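You operate a simulated robot arm through the tools that you are given. There is no shell and no other tool.

You are at the controls of a simulated robot arm. One attempt, no reset.

Task
Stand both drives on their marks and join them with the grey cable.
Fine: the two drives on the grey table; each goes on the yellow mark with its number.

It is judged by the outcome, as a careful person would: the job done as asked, and still so three seconds after it is handed in. It fails if anything else is knocked over, pushed out of place, dropped, spilled or broken.

Robot
A 6-joint arm with a two-finger gripper, fixed in place. Base frame: the origin is at the foot of the arm, x ahead of it, y to its left, z up; the work surface is at about z = 80. Units: cm, rad, N and s.
Its first joint turns from -2.897 to 2.897 rad. Payload 3.43 kg.
The tool frame sits at the grasp point between the pads (the TCP): z along the fingers, y along the line on which they close. The tips reach 2 cm beyond it. The gripper opens to 19 cm. The gripper's body begins 24.8 cm behind the TCP.
Orientation is that of the tool frame in the base frame, as [roll, pitch, yaw] about the fixed x, y, z axes, in that order (R = Rz(yaw) Ry(pitch) Rx(roll)). With the fingers straight down and closing along the base's y, the tool's x points along the base's -x, its y along +y and its z along -z.

Tools
- The arm moves only by the tool send_rows. Its argument "series" is a list of rows, each an object (a shift or turn left out is 0, a gripper value left out holds the last) with "dp": the shift along the tool's x, y, z in cm, a list of three; "delta_rot": the turn, a rotation vector about the tool's x, y, z in rad, a list of three; "claw": the gripper command, from -1 (shut) to 1 (fully open), values between in proportion. In form: [{"dp": [x, y, z], "delta_rot": [ax, ay, az], "claw": claw}, ...]. A call has 1 to 20 rows; each row is the pose to reach, as a shift and turn from the pose commanded when the call began, along the tool's axes at that moment. Rows are played at 5 a second. More than 5 cm and 0.15 rad between two rows, or a gripper value outside its range, and nothing of the call is played. A pose out of reach is approached as far as the arm can. The call stops where the force on the tool passes 40 N (or 10 N more than at its start, if that is more) or the arm is blocked; 0.2 s more then pass. Each finger travels about 4.5 cm/s and halts on what it meets, pressing with about 33 N; the grip force reading is that of the motor and also rises with nothing between the fingers. The clock runs only during rows and for 0.2 s after the last one: add rows that repeat a pose to give the fingers time. The reply holds the time, the measured pose of the TCP, the force on the tool along the base axes, the opening and the grip force, in the units named above and with some noise, with the torque about the TCP (base axes, N m) and any sound that the robot's microphone picked up.
- Cameras (640 x 400 px; columns grow to the right, rows downward): "scene" is fixed at [39.58, 48.38, 142.61]; the picture's right is [0.55, 0.83, 0.00], its down [0.10, -0.07, -0.99] and it looks along [-0.83, 0.55, -0.12] (base axes); focal length 214 px, centre (320, 200). "wrist" rides on the gripper at [7, -0.8, -28.8] in the tool frame; the picture's right is [0.12, 0.99, 0.00], its down [-0.96, 0.12, -0.25] and it looks along [-0.25, 0.03, 0.97] (tool axes); focal length 261 px, centre (320, 200). There is no depth. A picture from a camera that has moved, and an enlarged one, comes with that camera's place and axes in the base frame and with its lens. The place of the scene camera against the robot may be out by one fixed shift of up to 2.5 cm in any direction.
- capture(camera): a new picture of that camera. It takes no simulated time.
- slide_trunk(by): slides the trunk up (or, below 0, down) by that many cm; the arm rides with it, the base frame stays. It gives what a move gives, with no picture.
- enlarge(camera, box): a new picture of the part [left, top, right, bottom] of that camera's present view, enlarged. It takes no simulated time.
- finish_job(): hands the job in; it is judged then, once.

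Nothing tells you positions but the pictures and the camera data. Unless the task says otherwise, let go and move clear before handing in.

The tools are called after "Emit:" as name(argument=value, ...) on one line, values as JSON. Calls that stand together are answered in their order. send_rows: Moves the arm, as the interface text tells. Its arguments: {"type":"object","properties":{"series":{"type":"array","items":{"type":"object","properties":{"dp":{"type":"array","items":{"type":"number"}},"delta_rot":{"type":"array","items":{"type":"number"}},"claw":{"type":"number"}}}}},"required":["series"]} The other tools are called the same way: slide_trunk (by) slides the trunk up or down; capture (camera) takes a picture; enlarge (camera, box) takes an enlarged picture of a part of a camera's view; finish_job () hands the job in.

At the start:

```text
time: 0.0
ee_pos: [62.77, 35.43, 125.11]
tcp_rot: [-3.14, 0.0, -3.14]
wrist_force: [0.5, 0.3, -0.1]
moment: [-0.02, 0.02, 0.02]
grip_width: 18.99
grip_force: 0.2
trunk travel left (down, up): [-17.5, 6.5]
```

scene: 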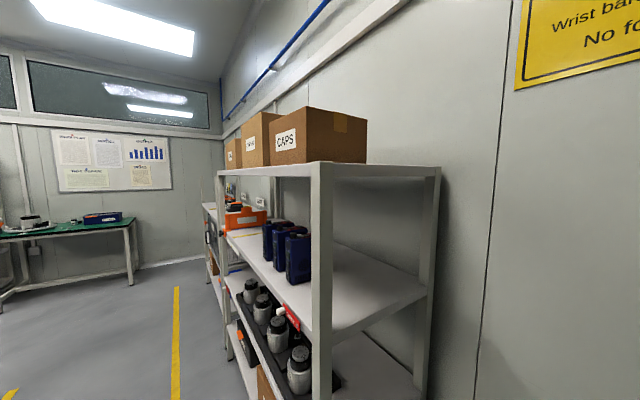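
wrist: 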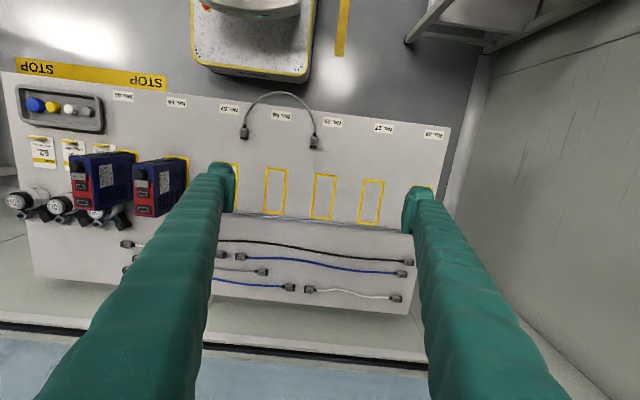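

The scene camera shows mostly shelves. The wrist camera shows a grey table with two blue drives standing at left, yellow marks and several cables. I'll enlarge the wrist view to read the labels.

Emit:
enlarge(camera="wrist", box=[0, 50, 240, 200])

Emit:
enlarge(camera="wrist", box=[200, 80, 460, 240])

Emit:
enlarge(camera="wrist", box=[0, 150, 240, 300])

Emit:
enlarge(camera="wrist", box=[200, 210, 440, 360])

Emit:
capture(camera="wrist")

```text
2.67 times, centred on (120, 125) of wrist
camera zoom: at [55.75, 34.39, 153.79], right [-0.12, 0.99, 0.0], down [0.96, 0.12, 0.25], along [0.25, 0.03, -0.97], focal length 695 px, centre (853, 400)
```

zoom: 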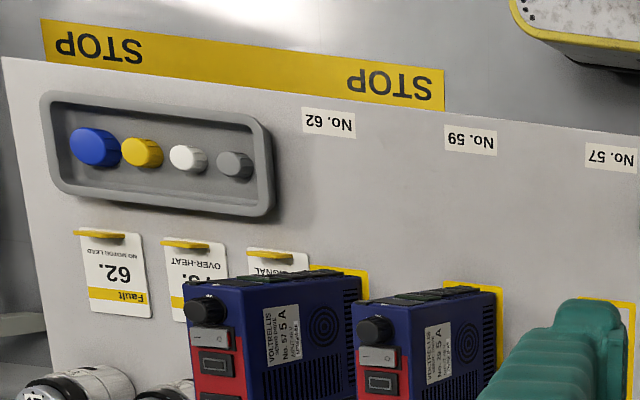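

```text
2.46 times, centred on (330, 160) of wrist
camera zoom: at [55.75, 34.39, 153.79], right [-0.12, 0.99, 0.0], down [0.96, 0.12, 0.25], along [0.25, 0.03, -0.97], focal length 642 px, centre (295, 298)
```

zoom: 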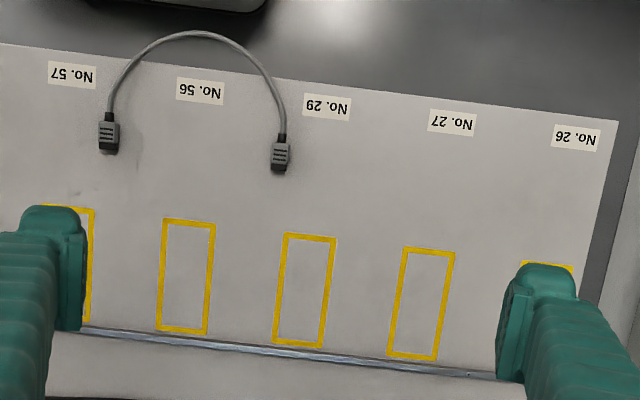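

```text
2.67 times, centred on (120, 225) of wrist
camera zoom: at [55.75, 34.39, 153.79], right [-0.12, 0.99, 0.0], down [0.96, 0.12, 0.25], along [0.25, 0.03, -0.97], focal length 695 px, centre (853, 133)
```

zoom: 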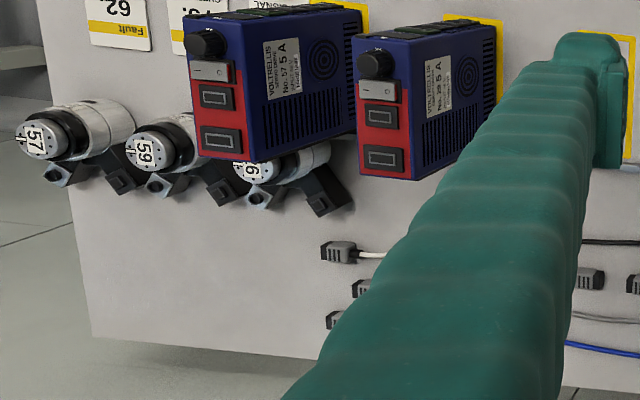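

```text
2.67 times, centred on (320, 285) of wrist
camera zoom: at [55.75, 34.39, 153.79], right [-0.12, 0.99, 0.0], down [0.96, 0.12, 0.25], along [0.25, 0.03, -0.97], focal length 695 px, centre (320, -27)
```

zoom: 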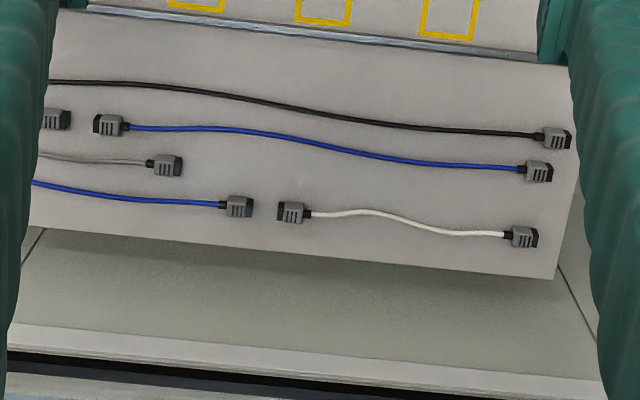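

```text
taken
camera wrist: at [55.75, 34.39, 153.79], right [-0.12, 0.99, 0.0], down [0.96, 0.12, 0.25], along [0.25, 0.03, -0.97], focal length 261 px, centre (320, 200)
```

wrist: 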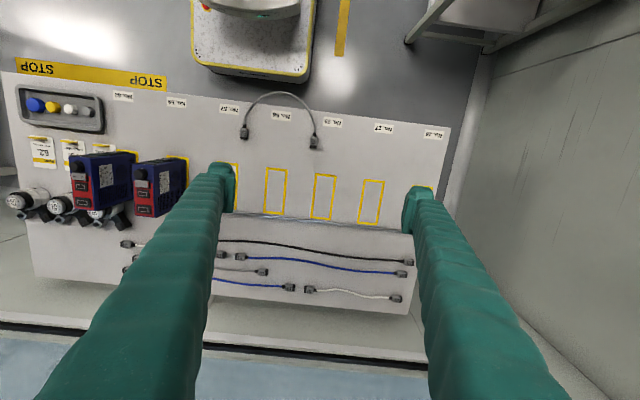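

The table spans about x 50–110, y −47–70. Two drives (apparently No. 57 and No. 29) stand on marks 62 and 59, and an arched grey cable lies near x≈58, y 14–33. I'll move the camera over the drives for a closer look.

Emit:
send_rows(series=[{"dp": [0, -5, 0]}, {"dp": [0, -10, 0]}, {"dp": [0, -15, 0]}, {"dp": [0, -20, 0]}, {"dp": [0, -25, 0]}, {"dp": [0, -30, 0]}, {"dp": [0, -35, 0]}, {"dp": [0, -40, 0]}, {"dp": [0, -43, 0]}])

Emit:
capture(camera="wrist")

Emit:
capture(camera="scene")

```text
time: 2.0
ee_pos: [62.41, -7.99, 125.01]
tcp_rot: [-3.141, 0.0, -3.141]
wrist_force: [-0.4, 0.9, 1.3]
moment: [-0.16, -0.02, -0.01]
grip_width: 19.01
grip_force: 0.2
trunk travel left (down, up): [-17.5, 6.5]
```

```text
taken
camera wrist: at [55.34, -8.77, 153.69], right [-0.12, 0.99, 0.0], down [0.96, 0.12, 0.25], along [0.25, 0.03, -0.97], focal length 261 px, centre (320, 200)
```

wrist: 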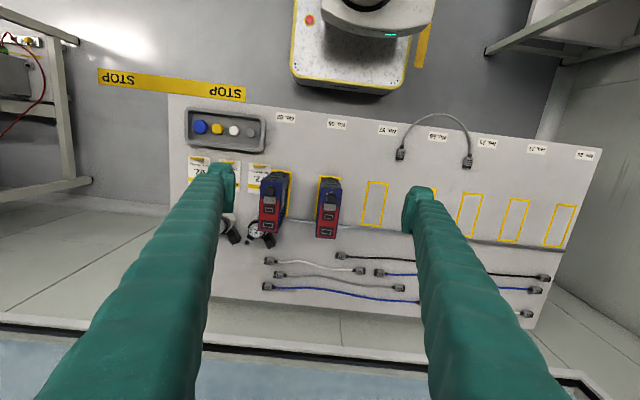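

```text
taken
```

scene: 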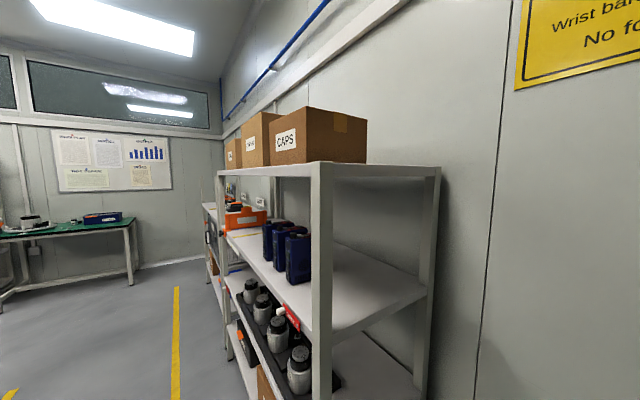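

Emit:
enlarge(camera="wrist", box=[240, 160, 368, 240])

Emit:
enlarge(camera="wrist", box=[240, 235, 432, 355])

Emit:
enlarge(camera="wrist", box=[370, 90, 498, 170])

Emit:
enlarge(camera="wrist", box=[176, 95, 368, 215])

Emit:
enlarge(camera="wrist", box=[430, 130, 622, 330])

```text
5.00 times, centred on (304, 200) of wrist
camera zoom: at [55.34, -8.77, 153.69], right [-0.12, 0.99, 0.0], down [0.96, 0.12, 0.25], along [0.25, 0.03, -0.97], focal length 1303 px, centre (400, 200)
```

zoom: 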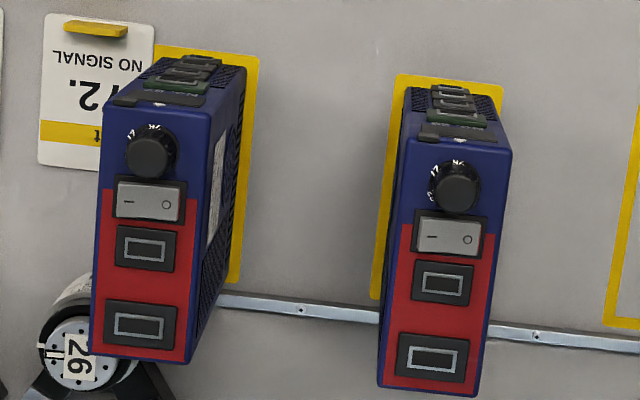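

```text
3.33 times, centred on (336, 295) of wrist
camera zoom: at [55.34, -8.77, 153.69], right [-0.12, 0.99, 0.0], down [0.96, 0.12, 0.25], along [0.25, 0.03, -0.97], focal length 869 px, centre (267, -117)
```

zoom: 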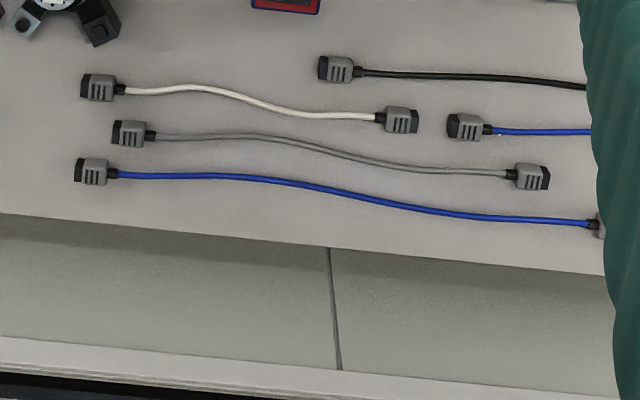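

```text
5.00 times, centred on (434, 130) of wrist
camera zoom: at [55.34, -8.77, 153.69], right [-0.12, 0.99, 0.0], down [0.96, 0.12, 0.25], along [0.25, 0.03, -0.97], focal length 1303 px, centre (-250, 550)
```

zoom: 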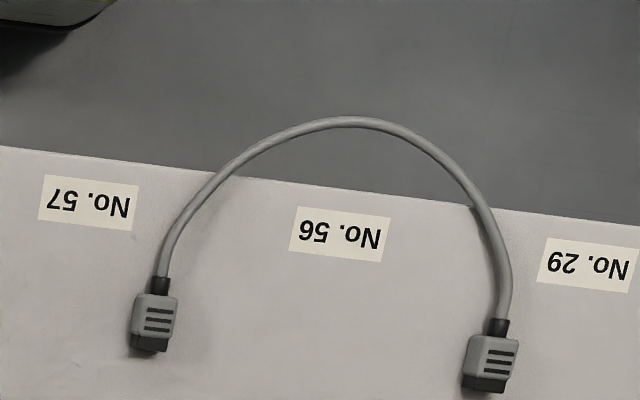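

```text
3.33 times, centred on (272, 155) of wrist
camera zoom: at [55.34, -8.77, 153.69], right [-0.12, 0.99, 0.0], down [0.96, 0.12, 0.25], along [0.25, 0.03, -0.97], focal length 869 px, centre (480, 350)
```

zoom: 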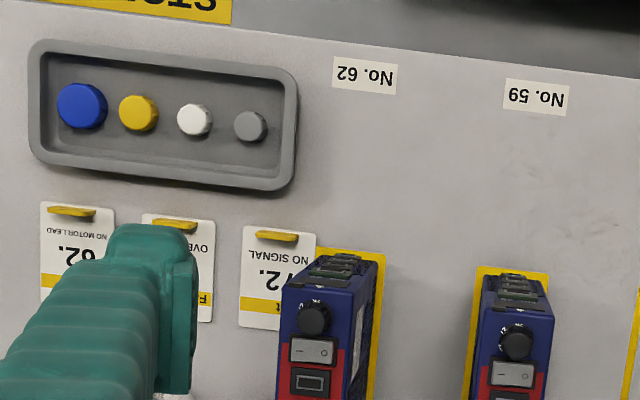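

```text
2.00 times, centred on (526, 230) of wrist
camera zoom: at [55.34, -8.77, 153.69], right [-0.12, 0.99, 0.0], down [0.96, 0.12, 0.25], along [0.25, 0.03, -0.97], focal length 521 px, centre (-92, 140)
```

zoom: 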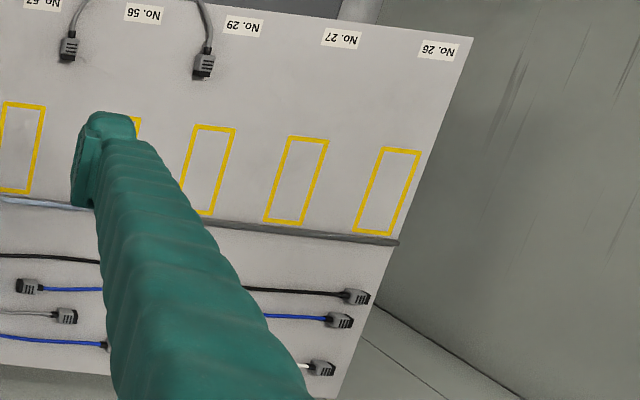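

The arched grey cable is the one that can be reached; the other small grey one lies at x≈100, beyond reach. Drive tops are at z≈95, each with two upward-facing ports of different size. Next I'll move closer to read the side labels and see the plugs.

Emit:
send_rows(series=[{"dp": [-0.8, 3.8, 2.7]}, {"dp": [-1.6, 7.6, 5.4]}, {"dp": [-2.4, 11.4, 8.1]}, {"dp": [-3.2, 15.2, 10.8]}, {"dp": [-3.6, 18, 13]}])

Emit:
capture(camera="wrist")

Emit:
enlarge(camera="wrist", box=[130, 120, 290, 220])

Emit:
enlarge(camera="wrist", box=[290, 60, 450, 160])

```text
time: 3.2
ee_pos: [66.64, 10.0, 111.9]
tcp_rot: [-3.141, 0.001, 3.141]
wrist_force: [-0.9, -1.5, 0.6]
moment: [0.12, 0.01, 0.0]
grip_width: 18.99
grip_force: 0.1
trunk travel left (down, up): [-17.5, 6.5]
```

```text
taken
camera wrist: at [59.5, 9.05, 140.65], right [-0.12, 0.99, 0.0], down [0.96, 0.11, 0.25], along [0.25, 0.03, -0.97], focal length 261 px, centre (320, 200)
```

wrist: 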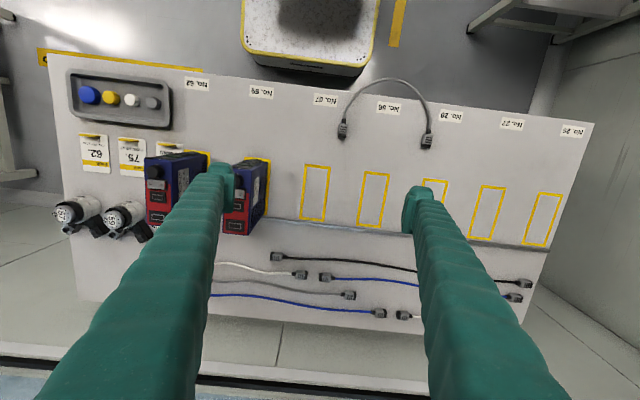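

```text
4.00 times, centred on (210, 170) of wrist
camera zoom: at [59.5, 9.05, 140.65], right [-0.12, 0.99, 0.0], down [0.96, 0.11, 0.25], along [0.25, 0.03, -0.97], focal length 1043 px, centre (760, 320)
```

zoom: 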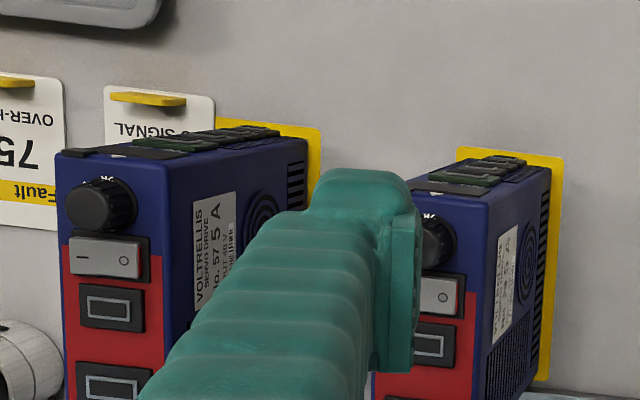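

```text
4.00 times, centred on (370, 110) of wrist
camera zoom: at [59.5, 9.05, 140.65], right [-0.12, 0.99, 0.0], down [0.96, 0.11, 0.25], along [0.25, 0.03, -0.97], focal length 1043 px, centre (120, 560)
```

zoom: 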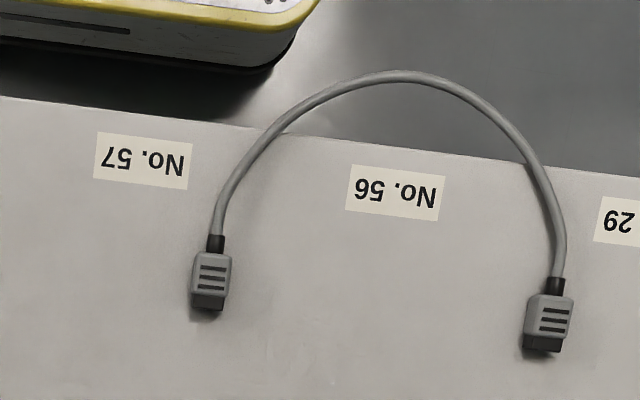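

Left drive is No. 57. I'll move over the cable to inspect the plugs and read the right drive's side label.

Emit:
send_rows(series=[{"dp": [0, 4, 3]}, {"dp": [0, 8, 6]}, {"dp": [0, 12, 9]}, {"dp": [0, 14, 12]}])

Emit:
capture(camera="wrist")

Emit:
enlarge(camera="wrist", box=[60, 120, 220, 220])

Emit:
enlarge(camera="wrist", box=[240, 60, 400, 160])

```text
time: 4.2
ee_pos: [66.32, 24.19, 100.13]
tcp_rot: [3.14, -0.001, 3.139]
wrist_force: [0.2, -1.4, 0.3]
moment: [0.12, -0.07, 0.02]
grip_width: 19.0
grip_force: 0.0
trunk travel left (down, up): [-17.5, 6.5]
```

```text
taken
camera wrist: at [59.23, 23.28, 128.78], right [-0.12, 0.99, 0.0], down [0.96, 0.11, 0.25], along [0.25, 0.03, -0.97], focal length 261 px, centre (320, 200)
```

wrist: 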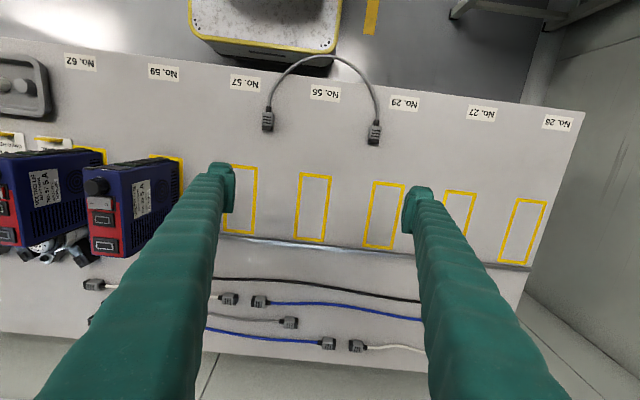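

```text
4.00 times, centred on (140, 170) of wrist
camera zoom: at [59.23, 23.28, 128.78], right [-0.12, 0.99, 0.0], down [0.96, 0.11, 0.25], along [0.25, 0.03, -0.97], focal length 1043 px, centre (1040, 320)
```

zoom: 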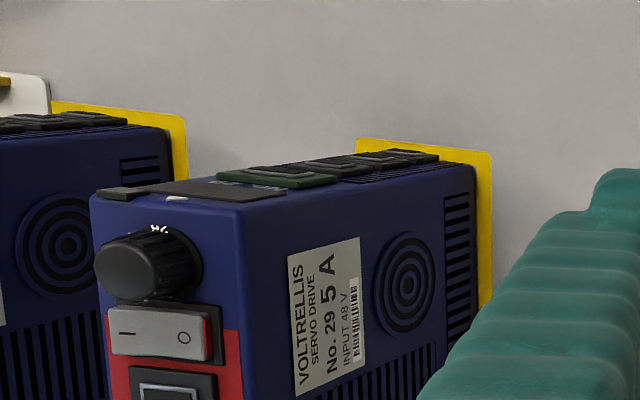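

```text
4.00 times, centred on (320, 110) of wrist
camera zoom: at [59.23, 23.28, 128.78], right [-0.12, 0.99, 0.0], down [0.96, 0.11, 0.25], along [0.25, 0.03, -0.97], focal length 1043 px, centre (320, 560)
```

zoom: 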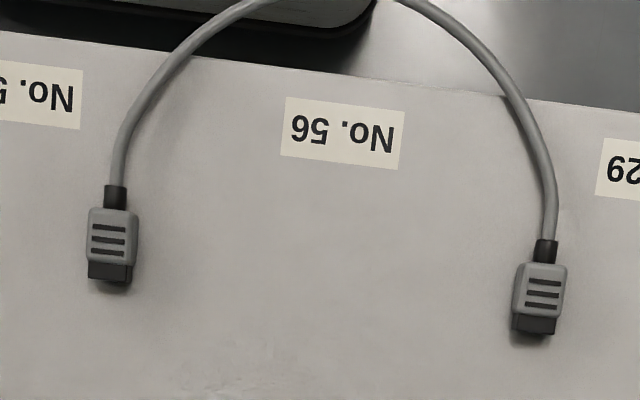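

Drive 29 confirmed (right), drive 57 left. I'll zoom in tightly on the plugs and ports to compare sizes.

Emit:
enlarge(camera="wrist", box=[252, 100, 284, 120])

Emit:
enlarge(camera="wrist", box=[252, 115, 284, 135])

Emit:
enlarge(camera="wrist", box=[354, 120, 394, 145])

Emit:
enlarge(camera="wrist", box=[80, 175, 160, 265])

Emit:
enlarge(camera="wrist", box=[200, 280, 312, 350])

```text
16.00 times, centred on (268, 110) of wrist
camera zoom: at [59.23, 23.28, 128.78], right [-0.12, 0.99, 0.0], down [0.96, 0.11, 0.25], along [0.25, 0.03, -0.97], focal length 4170 px, centre (1152, 1640)
```

zoom: 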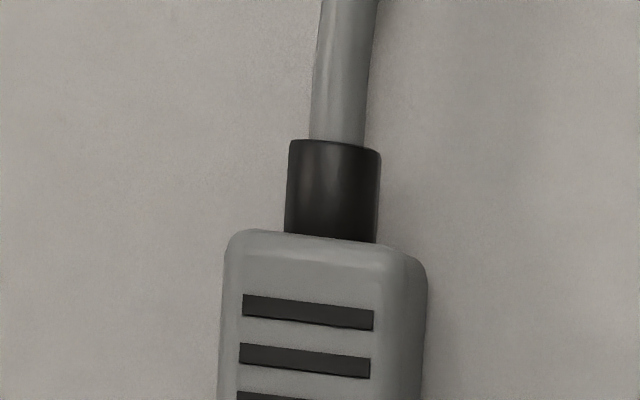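

```text
16.00 times, centred on (268, 125) of wrist
camera zoom: at [59.23, 23.28, 128.78], right [-0.12, 0.99, 0.0], down [0.96, 0.11, 0.25], along [0.25, 0.03, -0.97], focal length 4170 px, centre (1152, 1400)
```

zoom: 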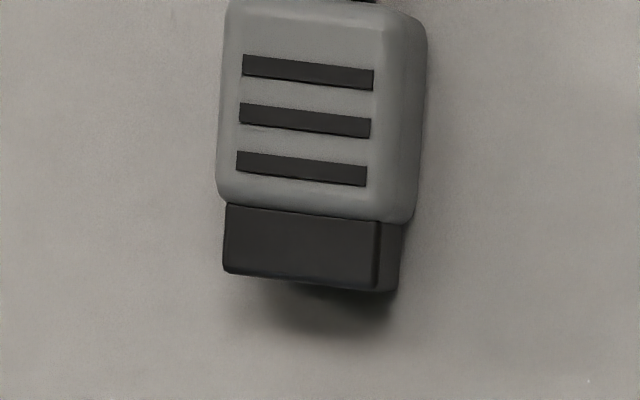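

```text
16.00 times, centred on (374, 132) of wrist
camera zoom: at [59.23, 23.28, 128.78], right [-0.12, 0.99, 0.0], down [0.96, 0.11, 0.25], along [0.25, 0.03, -0.97], focal length 4170 px, centre (-544, 1280)
```

zoom: 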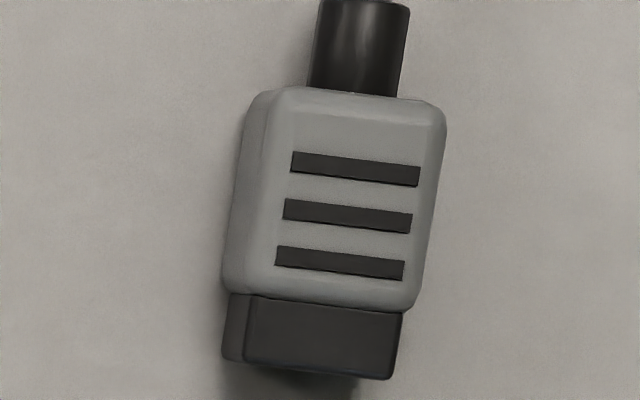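

```text
4.44 times, centred on (120, 220) of wrist
camera zoom: at [59.23, 23.28, 128.78], right [-0.12, 0.99, 0.0], down [0.96, 0.11, 0.25], along [0.25, 0.03, -0.97], focal length 1158 px, centre (1209, 111)
```

zoom: 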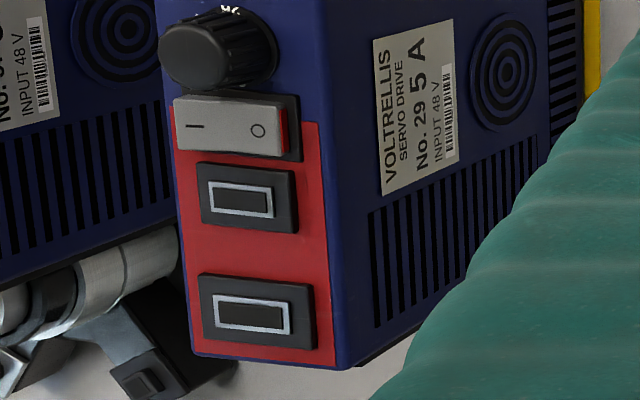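

```text
5.71 times, centred on (256, 315) of wrist
camera zoom: at [59.23, 23.28, 128.78], right [-0.12, 0.99, 0.0], down [0.96, 0.11, 0.25], along [0.25, 0.03, -0.97], focal length 1489 px, centre (686, -457)
```

zoom: 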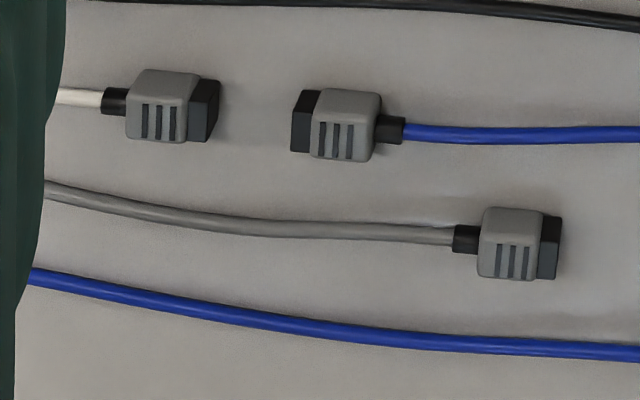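

Plug tips measure about 1.65 cm wide. I'll zoom tightly on the ports to see which one matches.

Emit:
enlarge(camera="wrist", box=[86, 205, 126, 230])

Emit:
enlarge(camera="wrist", box=[86, 232, 126, 257])

Emit:
enlarge(camera="wrist", box=[272, 308, 304, 333])

```text
16.00 times, centred on (106, 218) of wrist
camera zoom: at [59.23, 23.28, 128.78], right [-0.12, 0.99, 0.0], down [0.96, 0.11, 0.25], along [0.25, 0.03, -0.97], focal length 4170 px, centre (3744, -80)
```

zoom: 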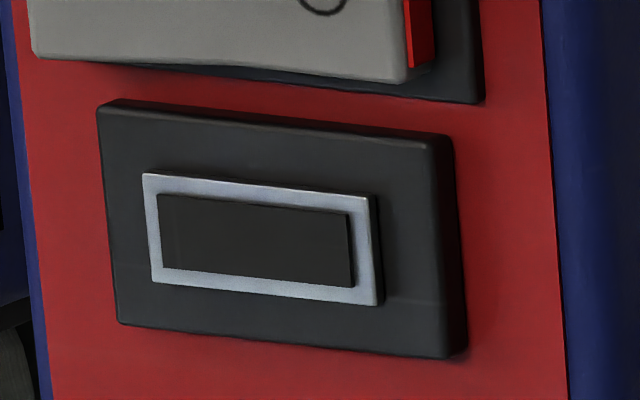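

```text
16.00 times, centred on (106, 244) of wrist
camera zoom: at [59.23, 23.28, 128.78], right [-0.12, 0.99, 0.0], down [0.96, 0.11, 0.25], along [0.25, 0.03, -0.97], focal length 4170 px, centre (3744, -512)
```

zoom: 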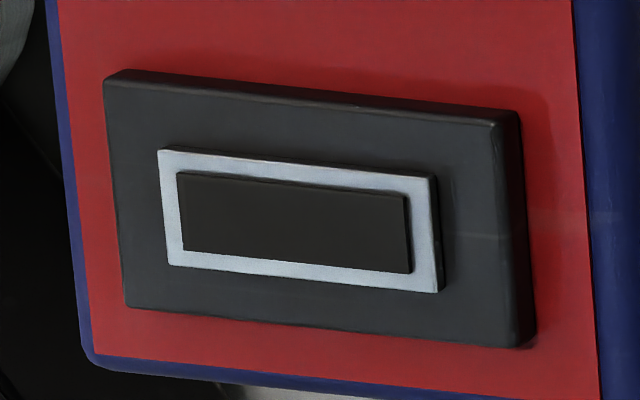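

```text
16.00 times, centred on (288, 320) of wrist
camera zoom: at [59.23, 23.28, 128.78], right [-0.12, 0.99, 0.0], down [0.96, 0.11, 0.25], along [0.25, 0.03, -0.97], focal length 4170 px, centre (832, -1728)
```

zoom: 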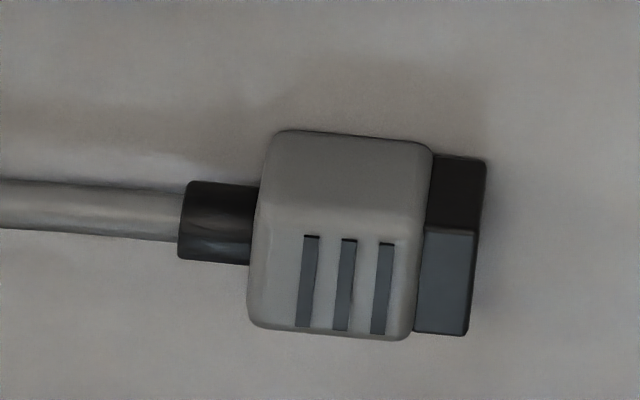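

The plugs lie pointing at the drives' far (−x) faces, which also carry a row of connectors. I'll tilt the camera to look at those faces from the base side.

Emit:
send_rows(series=[{"dp": [1.5, -3, -3]}, {"dp": [3, -6, -6]}, {"dp": [4.5, -9.5, -9]}, {"dp": [6, -13.5, -11]}, {"dp": [7.5, -17.5, -13]}, {"dp": [9, -21.5, -15]}, {"dp": [10.5, -25.5, -15], "delta_rot": [0, -0.13, 0]}, {"dp": [12, -29.5, -15], "delta_rot": [0, -0.26, 0]}, {"dp": [14, -32, -15], "delta_rot": [0, -0.39, 0]}, {"dp": [16, -34, -15], "delta_rot": [0, -0.52, 0]}, {"dp": [16, -34, -15], "delta_rot": [0, -0.52, 0]}])

Emit:
capture(camera="wrist")

```text
time: 6.6
ee_pos: [50.38, -9.68, 115.11]
tcp_rot: [-3.14, 0.522, 3.14]
wrist_force: [0.7, 0.1, 0.4]
moment: [-0.01, -0.01, -0.01]
grip_width: 18.98
grip_force: 0.0
trunk travel left (down, up): [-17.5, 6.5]
```

```text
taken
camera wrist: at [29.99, -10.56, 136.55], right [-0.1, 0.99, -0.06], down [0.71, 0.12, 0.69], along [0.7, 0.03, -0.72], focal length 261 px, centre (320, 200)
```

wrist: 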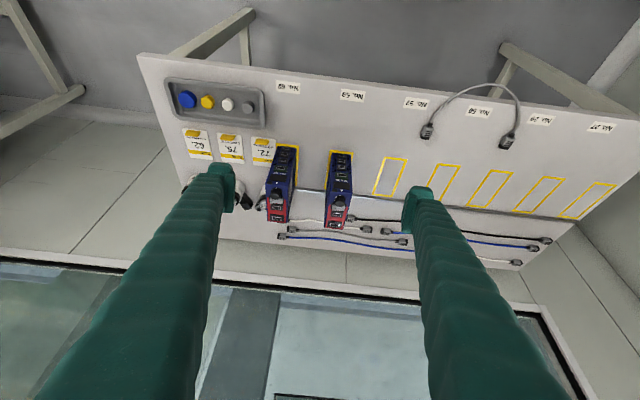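

Emit:
enlarge(camera="wrist", box=[256, 140, 368, 230])

Emit:
enlarge(camera="wrist", box=[320, 148, 360, 173])

Emit:
enlarge(camera="wrist", box=[320, 170, 360, 195])

Emit:
enlarge(camera="wrist", box=[408, 70, 536, 160])

```text
4.44 times, centred on (312, 185) of wrist
camera zoom: at [29.99, -10.56, 136.55], right [-0.1, 0.99, -0.06], down [0.71, 0.12, 0.69], along [0.7, 0.03, -0.72], focal length 1158 px, centre (356, 267)
```

zoom: 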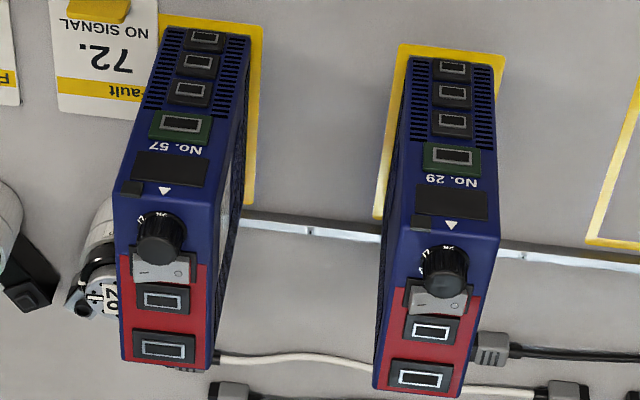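

```text
16.00 times, centred on (340, 160) of wrist
camera zoom: at [29.99, -10.56, 136.55], right [-0.1, 0.99, -0.06], down [0.71, 0.12, 0.69], along [0.7, 0.03, -0.72], focal length 4170 px, centre (0, 832)
```

zoom: 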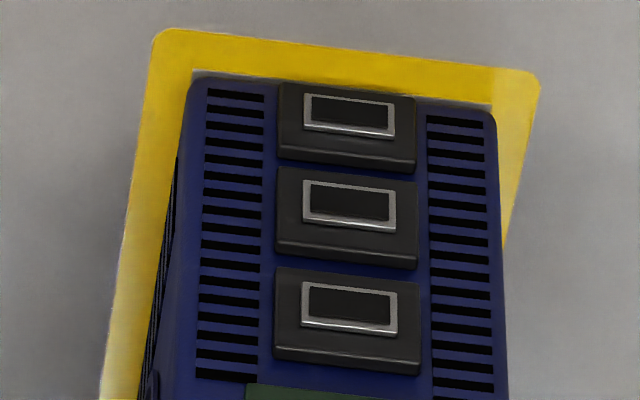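

```text
16.00 times, centred on (340, 182) of wrist
camera zoom: at [29.99, -10.56, 136.55], right [-0.1, 0.99, -0.06], down [0.71, 0.12, 0.69], along [0.7, 0.03, -0.72], focal length 4170 px, centre (0, 480)
```

zoom: 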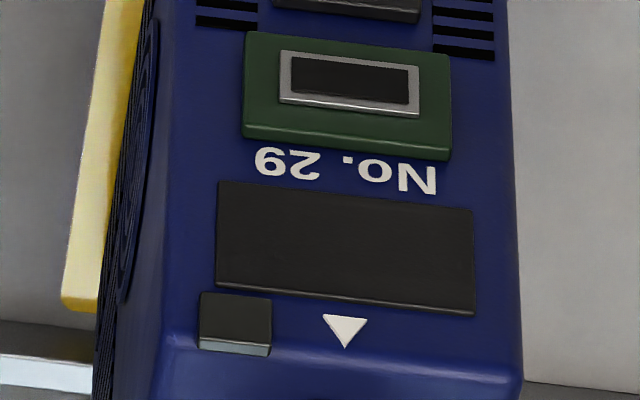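

```text
4.44 times, centred on (472, 115) of wrist
camera zoom: at [29.99, -10.56, 136.55], right [-0.1, 0.99, -0.06], down [0.71, 0.12, 0.69], along [0.7, 0.03, -0.72], focal length 1158 px, centre (-356, 578)
```

zoom: 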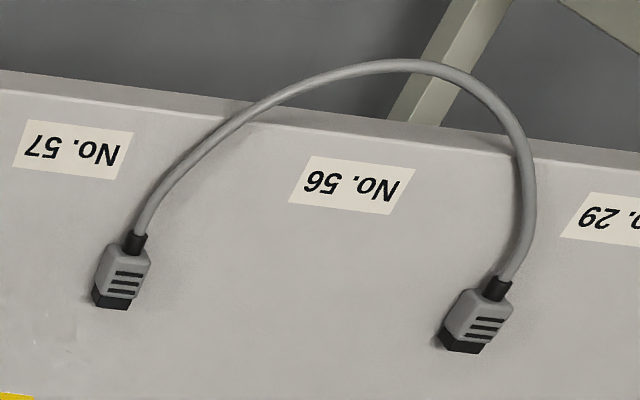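

The drive's front (−x) face has a display, a green port and three smaller black ports. The cable's plugs already point toward these faces and the cable is centred between marks 57 and 29. I'll measure the plug tip and green port more closely.

Emit:
enlarge(camera="wrist", box=[492, 128, 524, 153])

Emit:
enlarge(camera="wrist", box=[412, 116, 444, 141])

Emit:
enlarge(camera="wrist", box=[330, 170, 350, 182])

Emit:
enlarge(camera="wrist", box=[380, 225, 412, 245])

```text
16.00 times, centred on (508, 140) of wrist
camera zoom: at [29.99, -10.56, 136.55], right [-0.1, 0.99, -0.06], down [0.71, 0.12, 0.69], along [0.7, 0.03, -0.72], focal length 4170 px, centre (-2688, 1152)
```

zoom: 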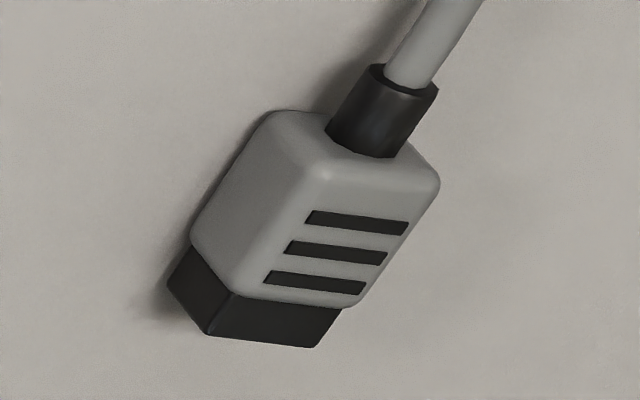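

```text
16.00 times, centred on (428, 128) of wrist
camera zoom: at [29.99, -10.56, 136.55], right [-0.1, 0.99, -0.06], down [0.71, 0.12, 0.69], along [0.7, 0.03, -0.72], focal length 4170 px, centre (-1408, 1344)
```

zoom: 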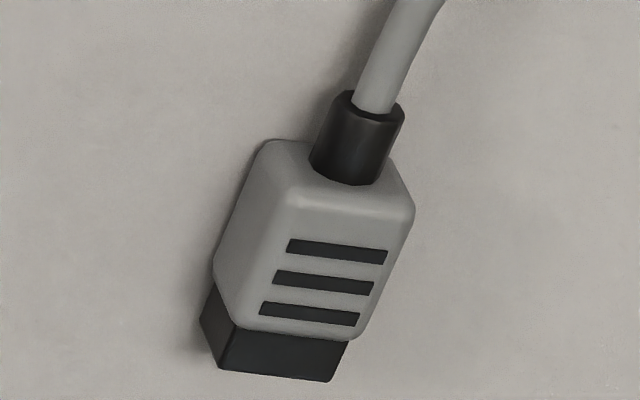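

```text
16.00 times, centred on (340, 176) of wrist
camera zoom: at [29.99, -10.56, 136.55], right [-0.1, 0.99, -0.06], down [0.71, 0.12, 0.69], along [0.7, 0.03, -0.72], focal length 4170 px, centre (0, 584)
```

zoom: 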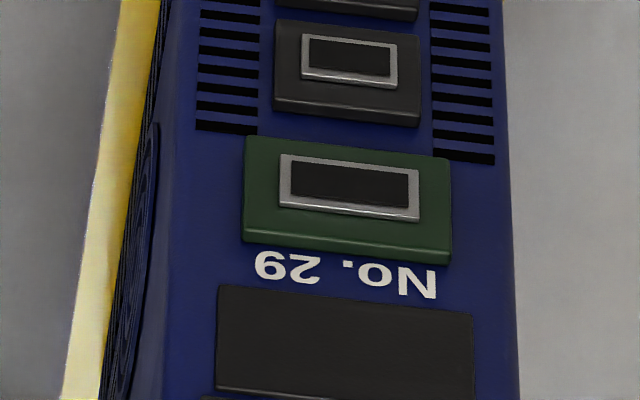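

```text
16.00 times, centred on (396, 235) of wrist
camera zoom: at [29.99, -10.56, 136.55], right [-0.1, 0.99, -0.06], down [0.71, 0.12, 0.69], along [0.7, 0.03, -0.72], focal length 4170 px, centre (-896, -360)
```

zoom: 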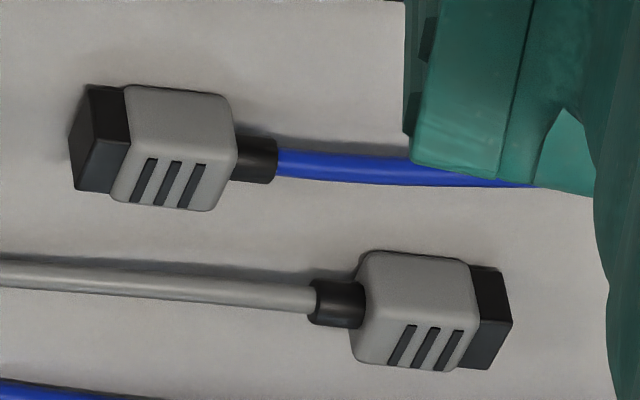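

Everything is identified: the plug tips (~1.65 cm wide) match the green front port (z≈89.4) on each drive. Drives come first, so I'll straighten the tool and hover over drive 29 (≈73.6, −4.4).

Emit:
send_rows(series=[{"dp": [-3.1, 0.9, 2.4], "delta_rot": [0, 0.087, 0]}, {"dp": [-6.2, 1.8, 4.7], "delta_rot": [0, 0.174, 0]}, {"dp": [-9.4, 2.7, 7.1], "delta_rot": [0, 0.261, 0]}, {"dp": [-12.5, 3.6, 9.5], "delta_rot": [0, 0.348, 0]}, {"dp": [-15.6, 4.5, 11.8], "delta_rot": [0, 0.435, 0]}, {"dp": [-18.7, 5.3, 14.2], "delta_rot": [0, 0.522, 0]}, {"dp": [-18.7, 5.3, 14.2], "delta_rot": [0, 0.522, 0]}])

Emit:
capture(camera="wrist")

Emit:
enlarge(camera="wrist", box=[272, 130, 368, 220])

```text
time: 8.2
ee_pos: [73.83, -4.36, 112.2]
tcp_rot: [-3.141, -0.003, -3.141]
wrist_force: [0.7, 0.0, 0.0]
moment: [0.04, 0.12, 0.0]
grip_width: 19.03
grip_force: 0.1
trunk travel left (down, up): [-17.5, 6.5]
```

```text
taken
camera wrist: at [66.85, -5.25, 140.92], right [-0.12, 0.99, 0.0], down [0.96, 0.11, 0.24], along [0.24, 0.03, -0.97], focal length 261 px, centre (320, 200)
```

wrist: 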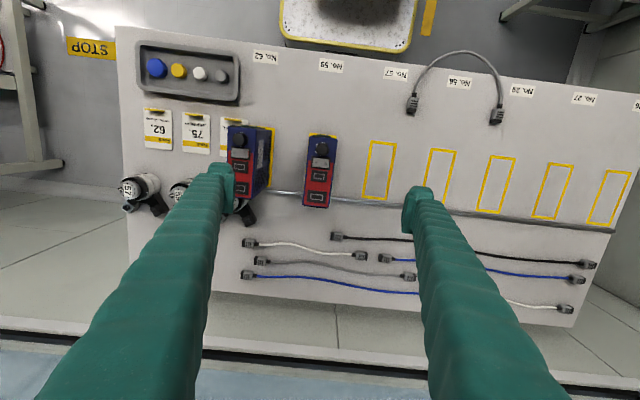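

```text
4.44 times, centred on (320, 175) of wrist
camera zoom: at [66.85, -5.25, 140.92], right [-0.12, 0.99, 0.0], down [0.96, 0.11, 0.24], along [0.24, 0.03, -0.97], focal length 1158 px, centre (320, 311)
```

zoom: 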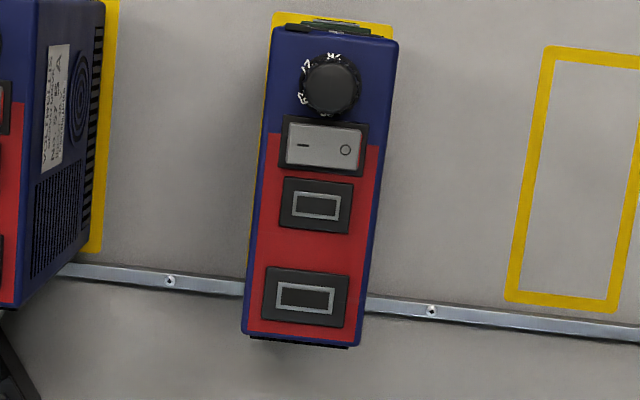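

Drive 29 is centred at (73.68, −4.46), 4.95 cm wide; mark 57 centre is (73.7, 9.57) and marks are 14 cm apart. I'll partly close the gripper and descend around drive 29.

Emit:
send_rows(series=[{"dp": [0.1, -0.1, 0], "claw": 0.1}, {"dp": [0.1, -0.1, 0], "claw": 0.1}, {"dp": [0.1, -0.1, 0], "claw": 0.1}, {"dp": [0.1, -0.1, 0], "claw": 0.1}, {"dp": [0.1, -0.1, 0], "claw": 0.1}, {"dp": [0.1, -0.1, 4]}, {"dp": [0.1, -0.1, 8]}, {"dp": [0.1, -0.1, 12]}, {"dp": [0.1, -0.1, 15]}, {"dp": [0.1, -0.1, 18]}, {"dp": [0.1, -0.1, 21]}, {"dp": [0.1, -0.1, 24]}, {"dp": [0.1, -0.1, 25.2]}, {"dp": [0.1, -0.1, 25.2]}])

Emit:
capture(camera="wrist")

```text
time: 11.2
ee_pos: [73.7, -4.52, 86.8]
tcp_rot: [-3.14, -0.001, -3.142]
wrist_force: [0.3, -0.2, -0.3]
moment: [-0.01, 0.02, 0.0]
grip_width: 10.45
grip_force: 0.0
trunk travel left (down, up): [-17.5, 6.5]
```

```text
taken
camera wrist: at [66.65, -5.44, 115.66], right [-0.12, 0.99, 0.0], down [0.96, 0.12, 0.25], along [0.24, 0.03, -0.97], focal length 261 px, centre (320, 200)
```

wrist: 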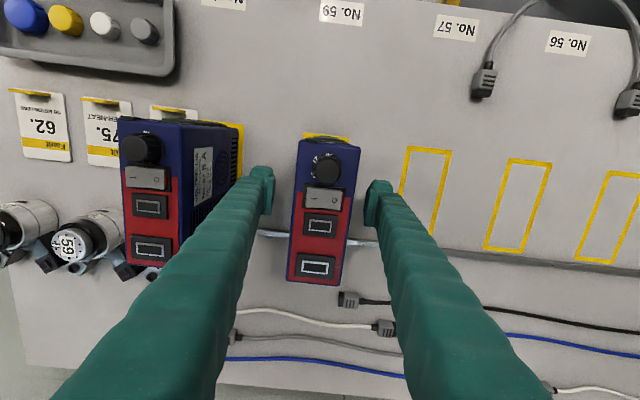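

The drive is nicely centred between the fingers. Now I close on it and then check the grip before lifting.

Emit:
send_rows(series=[{"dp": [0, 0, 0], "claw": -0.2}, {"dp": [0, 0, 0], "claw": -0.5}, {"dp": [0, 0, 0], "claw": -1}, {"dp": [0, 0, 0], "claw": -1}, {"dp": [0, 0, 0], "claw": -1}, {"dp": [0, 0, 0], "claw": -1}, {"dp": [0, 0, 0], "claw": -1}])

```text
time: 12.8
ee_pos: [73.65, -4.45, 86.92]
tcp_rot: [-3.14, -0.002, -3.141]
wrist_force: [1.0, 3.0, 0.6]
moment: [0.02, 0.04, 0.05]
grip_width: 4.9
grip_force: 33.0
trunk travel left (down, up): [-17.5, 6.5]
```

Gripped at 4.9 cm. I lift 5 cm and read the load.

Emit:
send_rows(series=[{"dp": [0, 0, -0.5]}, {"dp": [0, 0, -1.5]}, {"dp": [0, 0, -3]}, {"dp": [0, 0, -5]}, {"dp": [0, 0, -6]}, {"dp": [0, 0, -6]}])

Emit:
capture(camera="wrist")

```text
time: 14.2
ee_pos: [73.48, -4.56, 92.75]
tcp_rot: [3.141, -0.003, 3.141]
wrist_force: [0.6, 0.9, -9.1]
moment: [0.02, -0.04, 0.03]
grip_width: 4.91
grip_force: 33.8
trunk travel left (down, up): [-17.5, 6.5]
```

```text
taken
camera wrist: at [66.55, -5.56, 121.47], right [-0.12, 0.99, 0.0], down [0.96, 0.12, 0.24], along [0.24, 0.03, -0.97], focal length 261 px, centre (320, 200)
```

wrist: 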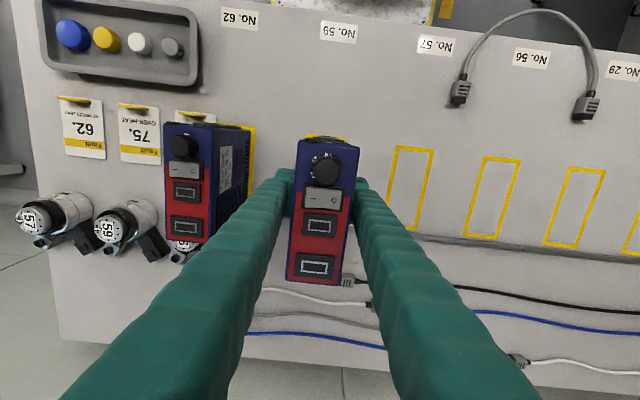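

The drive is lifted cleanly (~0.95 kg). I carry it +42 cm in y to above mark 29.

Emit:
send_rows(series=[{"dp": [0, 2, 0]}, {"dp": [0, 5, 0]}, {"dp": [0, 9, 0]}, {"dp": [0, 13, 0]}, {"dp": [0, 17, 0]}, {"dp": [0, 21, 0]}, {"dp": [0, 25, 0]}, {"dp": [0, 29, 0]}, {"dp": [0, 33, 0]}, {"dp": [0, 37, 0]}, {"dp": [0, 40, 0]}, {"dp": [0, 41.5, 0]}, {"dp": [0, 42.03, 0]}, {"dp": [0, 42.03, 0]}, {"dp": [0, 42.03, 0]}])

Emit:
capture(camera="wrist")

Emit:
enlarge(camera="wrist", box=[256, 100, 384, 190])

```text
time: 17.4
ee_pos: [73.52, 37.63, 92.71]
tcp_rot: [-3.141, -0.002, -3.141]
wrist_force: [-0.1, 0.5, -8.7]
moment: [-0.03, -0.03, -0.01]
grip_width: 4.91
grip_force: 33.0
trunk travel left (down, up): [-17.5, 6.5]
```

```text
taken
camera wrist: at [66.57, 36.68, 121.52], right [-0.12, 0.99, 0.0], down [0.96, 0.12, 0.25], along [0.24, 0.03, -0.97], focal length 261 px, centre (320, 200)
```

wrist: 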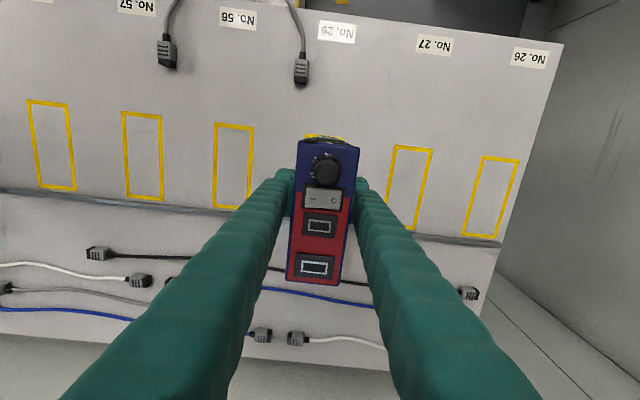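

```text
4.44 times, centred on (320, 145) of wrist
camera zoom: at [66.57, 36.68, 121.52], right [-0.12, 0.99, 0.0], down [0.96, 0.12, 0.25], along [0.24, 0.03, -0.97], focal length 1158 px, centre (320, 444)
```

zoom: 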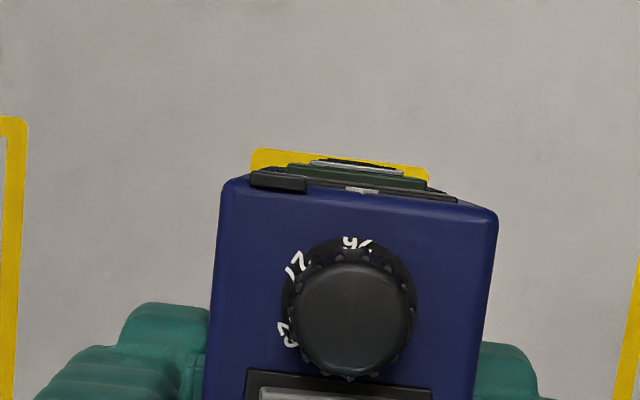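

The drive is aligned with mark 29 to within about 0.1 cm. I lower it 6 cm and check contact.

Emit:
send_rows(series=[{"dp": [0, 0, 2]}, {"dp": [0, 0, 4]}, {"dp": [0, 0, 5]}, {"dp": [0, 0, 5.5]}, {"dp": [0, 0, 5.8]}, {"dp": [0, 0, 5.95]}, {"dp": [0, 0, 5.95]}])

```text
time: 19.0
ee_pos: [73.28, 37.4, 86.87]
tcp_rot: [3.141, -0.001, -3.14]
wrist_force: [-1.3, 1.5, 7.4]
moment: [-0.02, 1.06, -0.12]
grip_width: 4.93
grip_force: 32.8
trunk travel left (down, up): [-17.5, 6.5]
```

Contact is made. I'll release in place, with a partial opening so mark neighbours aren't touched, then check.

Emit:
send_rows(series=[{"dp": [0, 0, 5.9], "claw": -0.4}, {"dp": [0, 0, 5.9], "claw": -0.1}, {"dp": [0, 0, 5.9], "claw": 0.1}, {"dp": [0, 0, 5.9], "claw": 0.1}, {"dp": [0, 0, 5.9], "claw": 0.1}])

```text
refused: row 1 steps farther than a row can; nothing moved
```

Emit:
send_rows(series=[{"dp": [0, 0, 0], "claw": -0.4}, {"dp": [0, 0, 0], "claw": -0.1}, {"dp": [0, 0, 0], "claw": 0.1}, {"dp": [0, 0, 0], "claw": 0.1}, {"dp": [0, 0, 0], "claw": 0.1}])

Emit:
capture(camera="wrist")

```text
time: 20.2
ee_pos: [73.6, 37.52, 86.95]
tcp_rot: [3.14, -0.002, 3.141]
wrist_force: [-0.8, -0.4, 0.5]
moment: [0.0, 0.04, -0.02]
grip_width: 10.44
grip_force: 0.1
trunk travel left (down, up): [-17.5, 6.5]
```

```text
taken
camera wrist: at [66.49, 36.56, 115.6], right [-0.12, 0.99, 0.0], down [0.96, 0.12, 0.25], along [0.24, 0.03, -0.97], focal length 261 px, centre (320, 200)
```

wrist: 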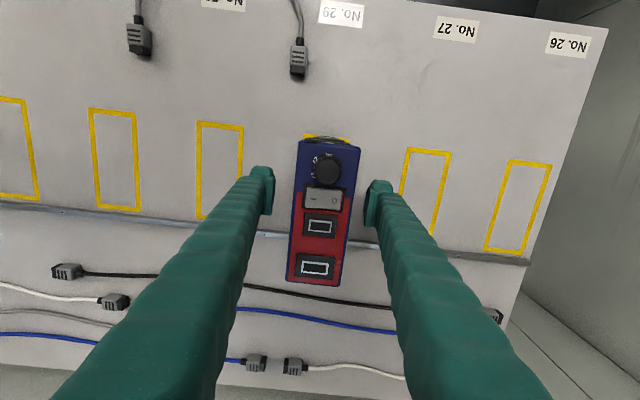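

Drive 29 stands on its mark. I rise and move over to drive 57 at about (73.7, −18.4).

Emit:
send_rows(series=[{"dp": [0, 0, -3]}, {"dp": [0, 0, -7]}, {"dp": [0, 0, -11]}, {"dp": [0, 0, -15]}, {"dp": [0, -4, -18]}, {"dp": [0, -8.5, -20]}, {"dp": [0, -13, -22]}, {"dp": [0, -17.5, -22]}, {"dp": [0, -22, -22]}, {"dp": [0, -26.5, -22]}, {"dp": [0, -31, -22]}, {"dp": [0, -35.5, -22]}, {"dp": [0, -40, -22]}, {"dp": [0, -44.5, -22]}, {"dp": [0, -49, -22]}, {"dp": [0, -53, -22]}, {"dp": [0, -55.5, -22]}, {"dp": [0, -56, -22]}, {"dp": [0, -56, -22]}])

Emit:
capture(camera="wrist")

Emit:
enlarge(camera="wrist", box=[272, 130, 368, 220])

```text
time: 24.2
ee_pos: [73.59, -18.56, 108.99]
tcp_rot: [3.141, -0.002, 3.14]
wrist_force: [0.4, -0.3, 0.0]
moment: [0.03, 0.03, -0.02]
grip_width: 10.45
grip_force: 0.0
trunk travel left (down, up): [-17.5, 6.5]
```

```text
taken
camera wrist: at [66.53, -19.4, 137.68], right [-0.12, 0.99, 0.0], down [0.96, 0.12, 0.25], along [0.24, 0.03, -0.97], focal length 261 px, centre (320, 200)
```

wrist: 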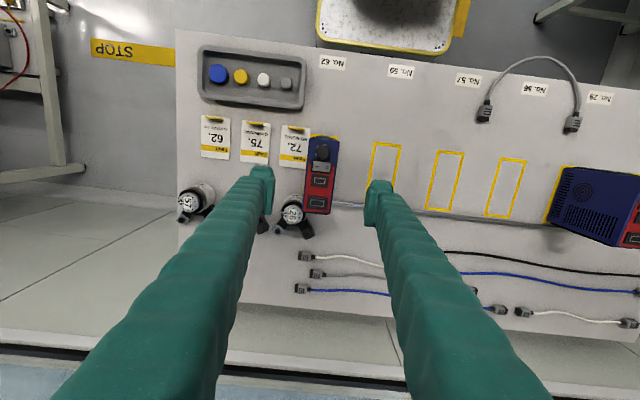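

```text
4.44 times, centred on (320, 175) of wrist
camera zoom: at [66.53, -19.4, 137.68], right [-0.12, 0.99, 0.0], down [0.96, 0.12, 0.25], along [0.24, 0.03, -0.97], focal length 1158 px, centre (320, 311)
```

zoom: 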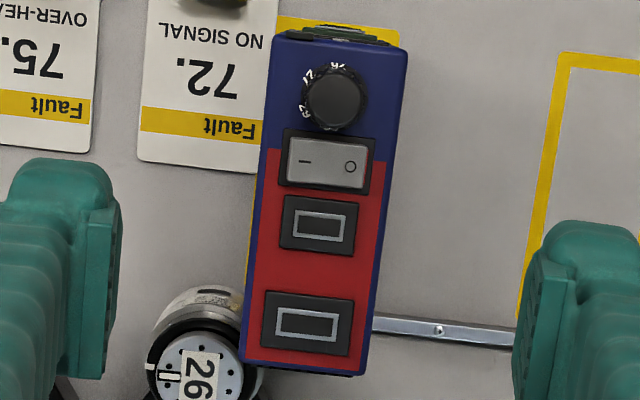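

Drive 57 is centred under the gripper (y≈−18.5) and motor 26 is clear of the finger path. Descend and grip.

Emit:
send_rows(series=[{"dp": [0, 0, 4]}, {"dp": [0, 0, 8]}, {"dp": [0, 0, 11.5]}, {"dp": [0, 0, 15]}, {"dp": [0, 0, 18]}, {"dp": [0, 0, 20.5]}, {"dp": [0, 0, 22]}, {"dp": [0, 0, 22]}, {"dp": [0, 0, 22], "claw": -0.2}, {"dp": [0, 0, 22], "claw": -0.5}, {"dp": [0, 0, 22], "claw": -1}, {"dp": [0, 0, 22], "claw": -1}, {"dp": [0, 0, 22], "claw": -1}, {"dp": [0, 0, 22], "claw": -1}, {"dp": [0, 0, 22], "claw": -1}])

Emit:
capture(camera="wrist")

```text
time: 27.4
ee_pos: [73.44, -18.54, 86.84]
tcp_rot: [-3.142, -0.001, -3.141]
wrist_force: [0.0, 1.3, 0.0]
moment: [0.04, -0.01, 0.0]
grip_width: 4.93
grip_force: 33.0
trunk travel left (down, up): [-17.5, 6.5]
```

```text
taken
camera wrist: at [66.62, -19.4, 115.5], right [-0.12, 0.99, 0.0], down [0.96, 0.12, 0.25], along [0.24, 0.03, -0.97], focal length 261 px, centre (320, 200)
```

wrist: 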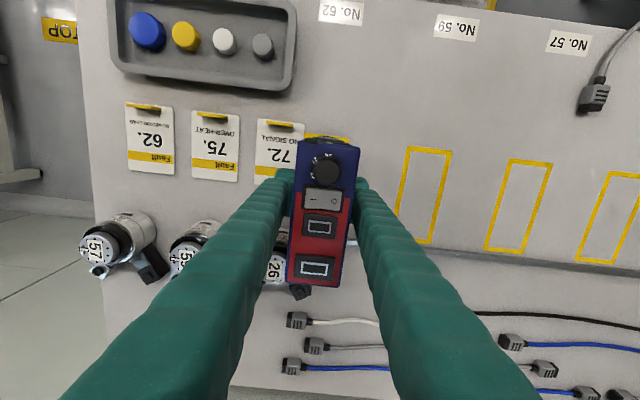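

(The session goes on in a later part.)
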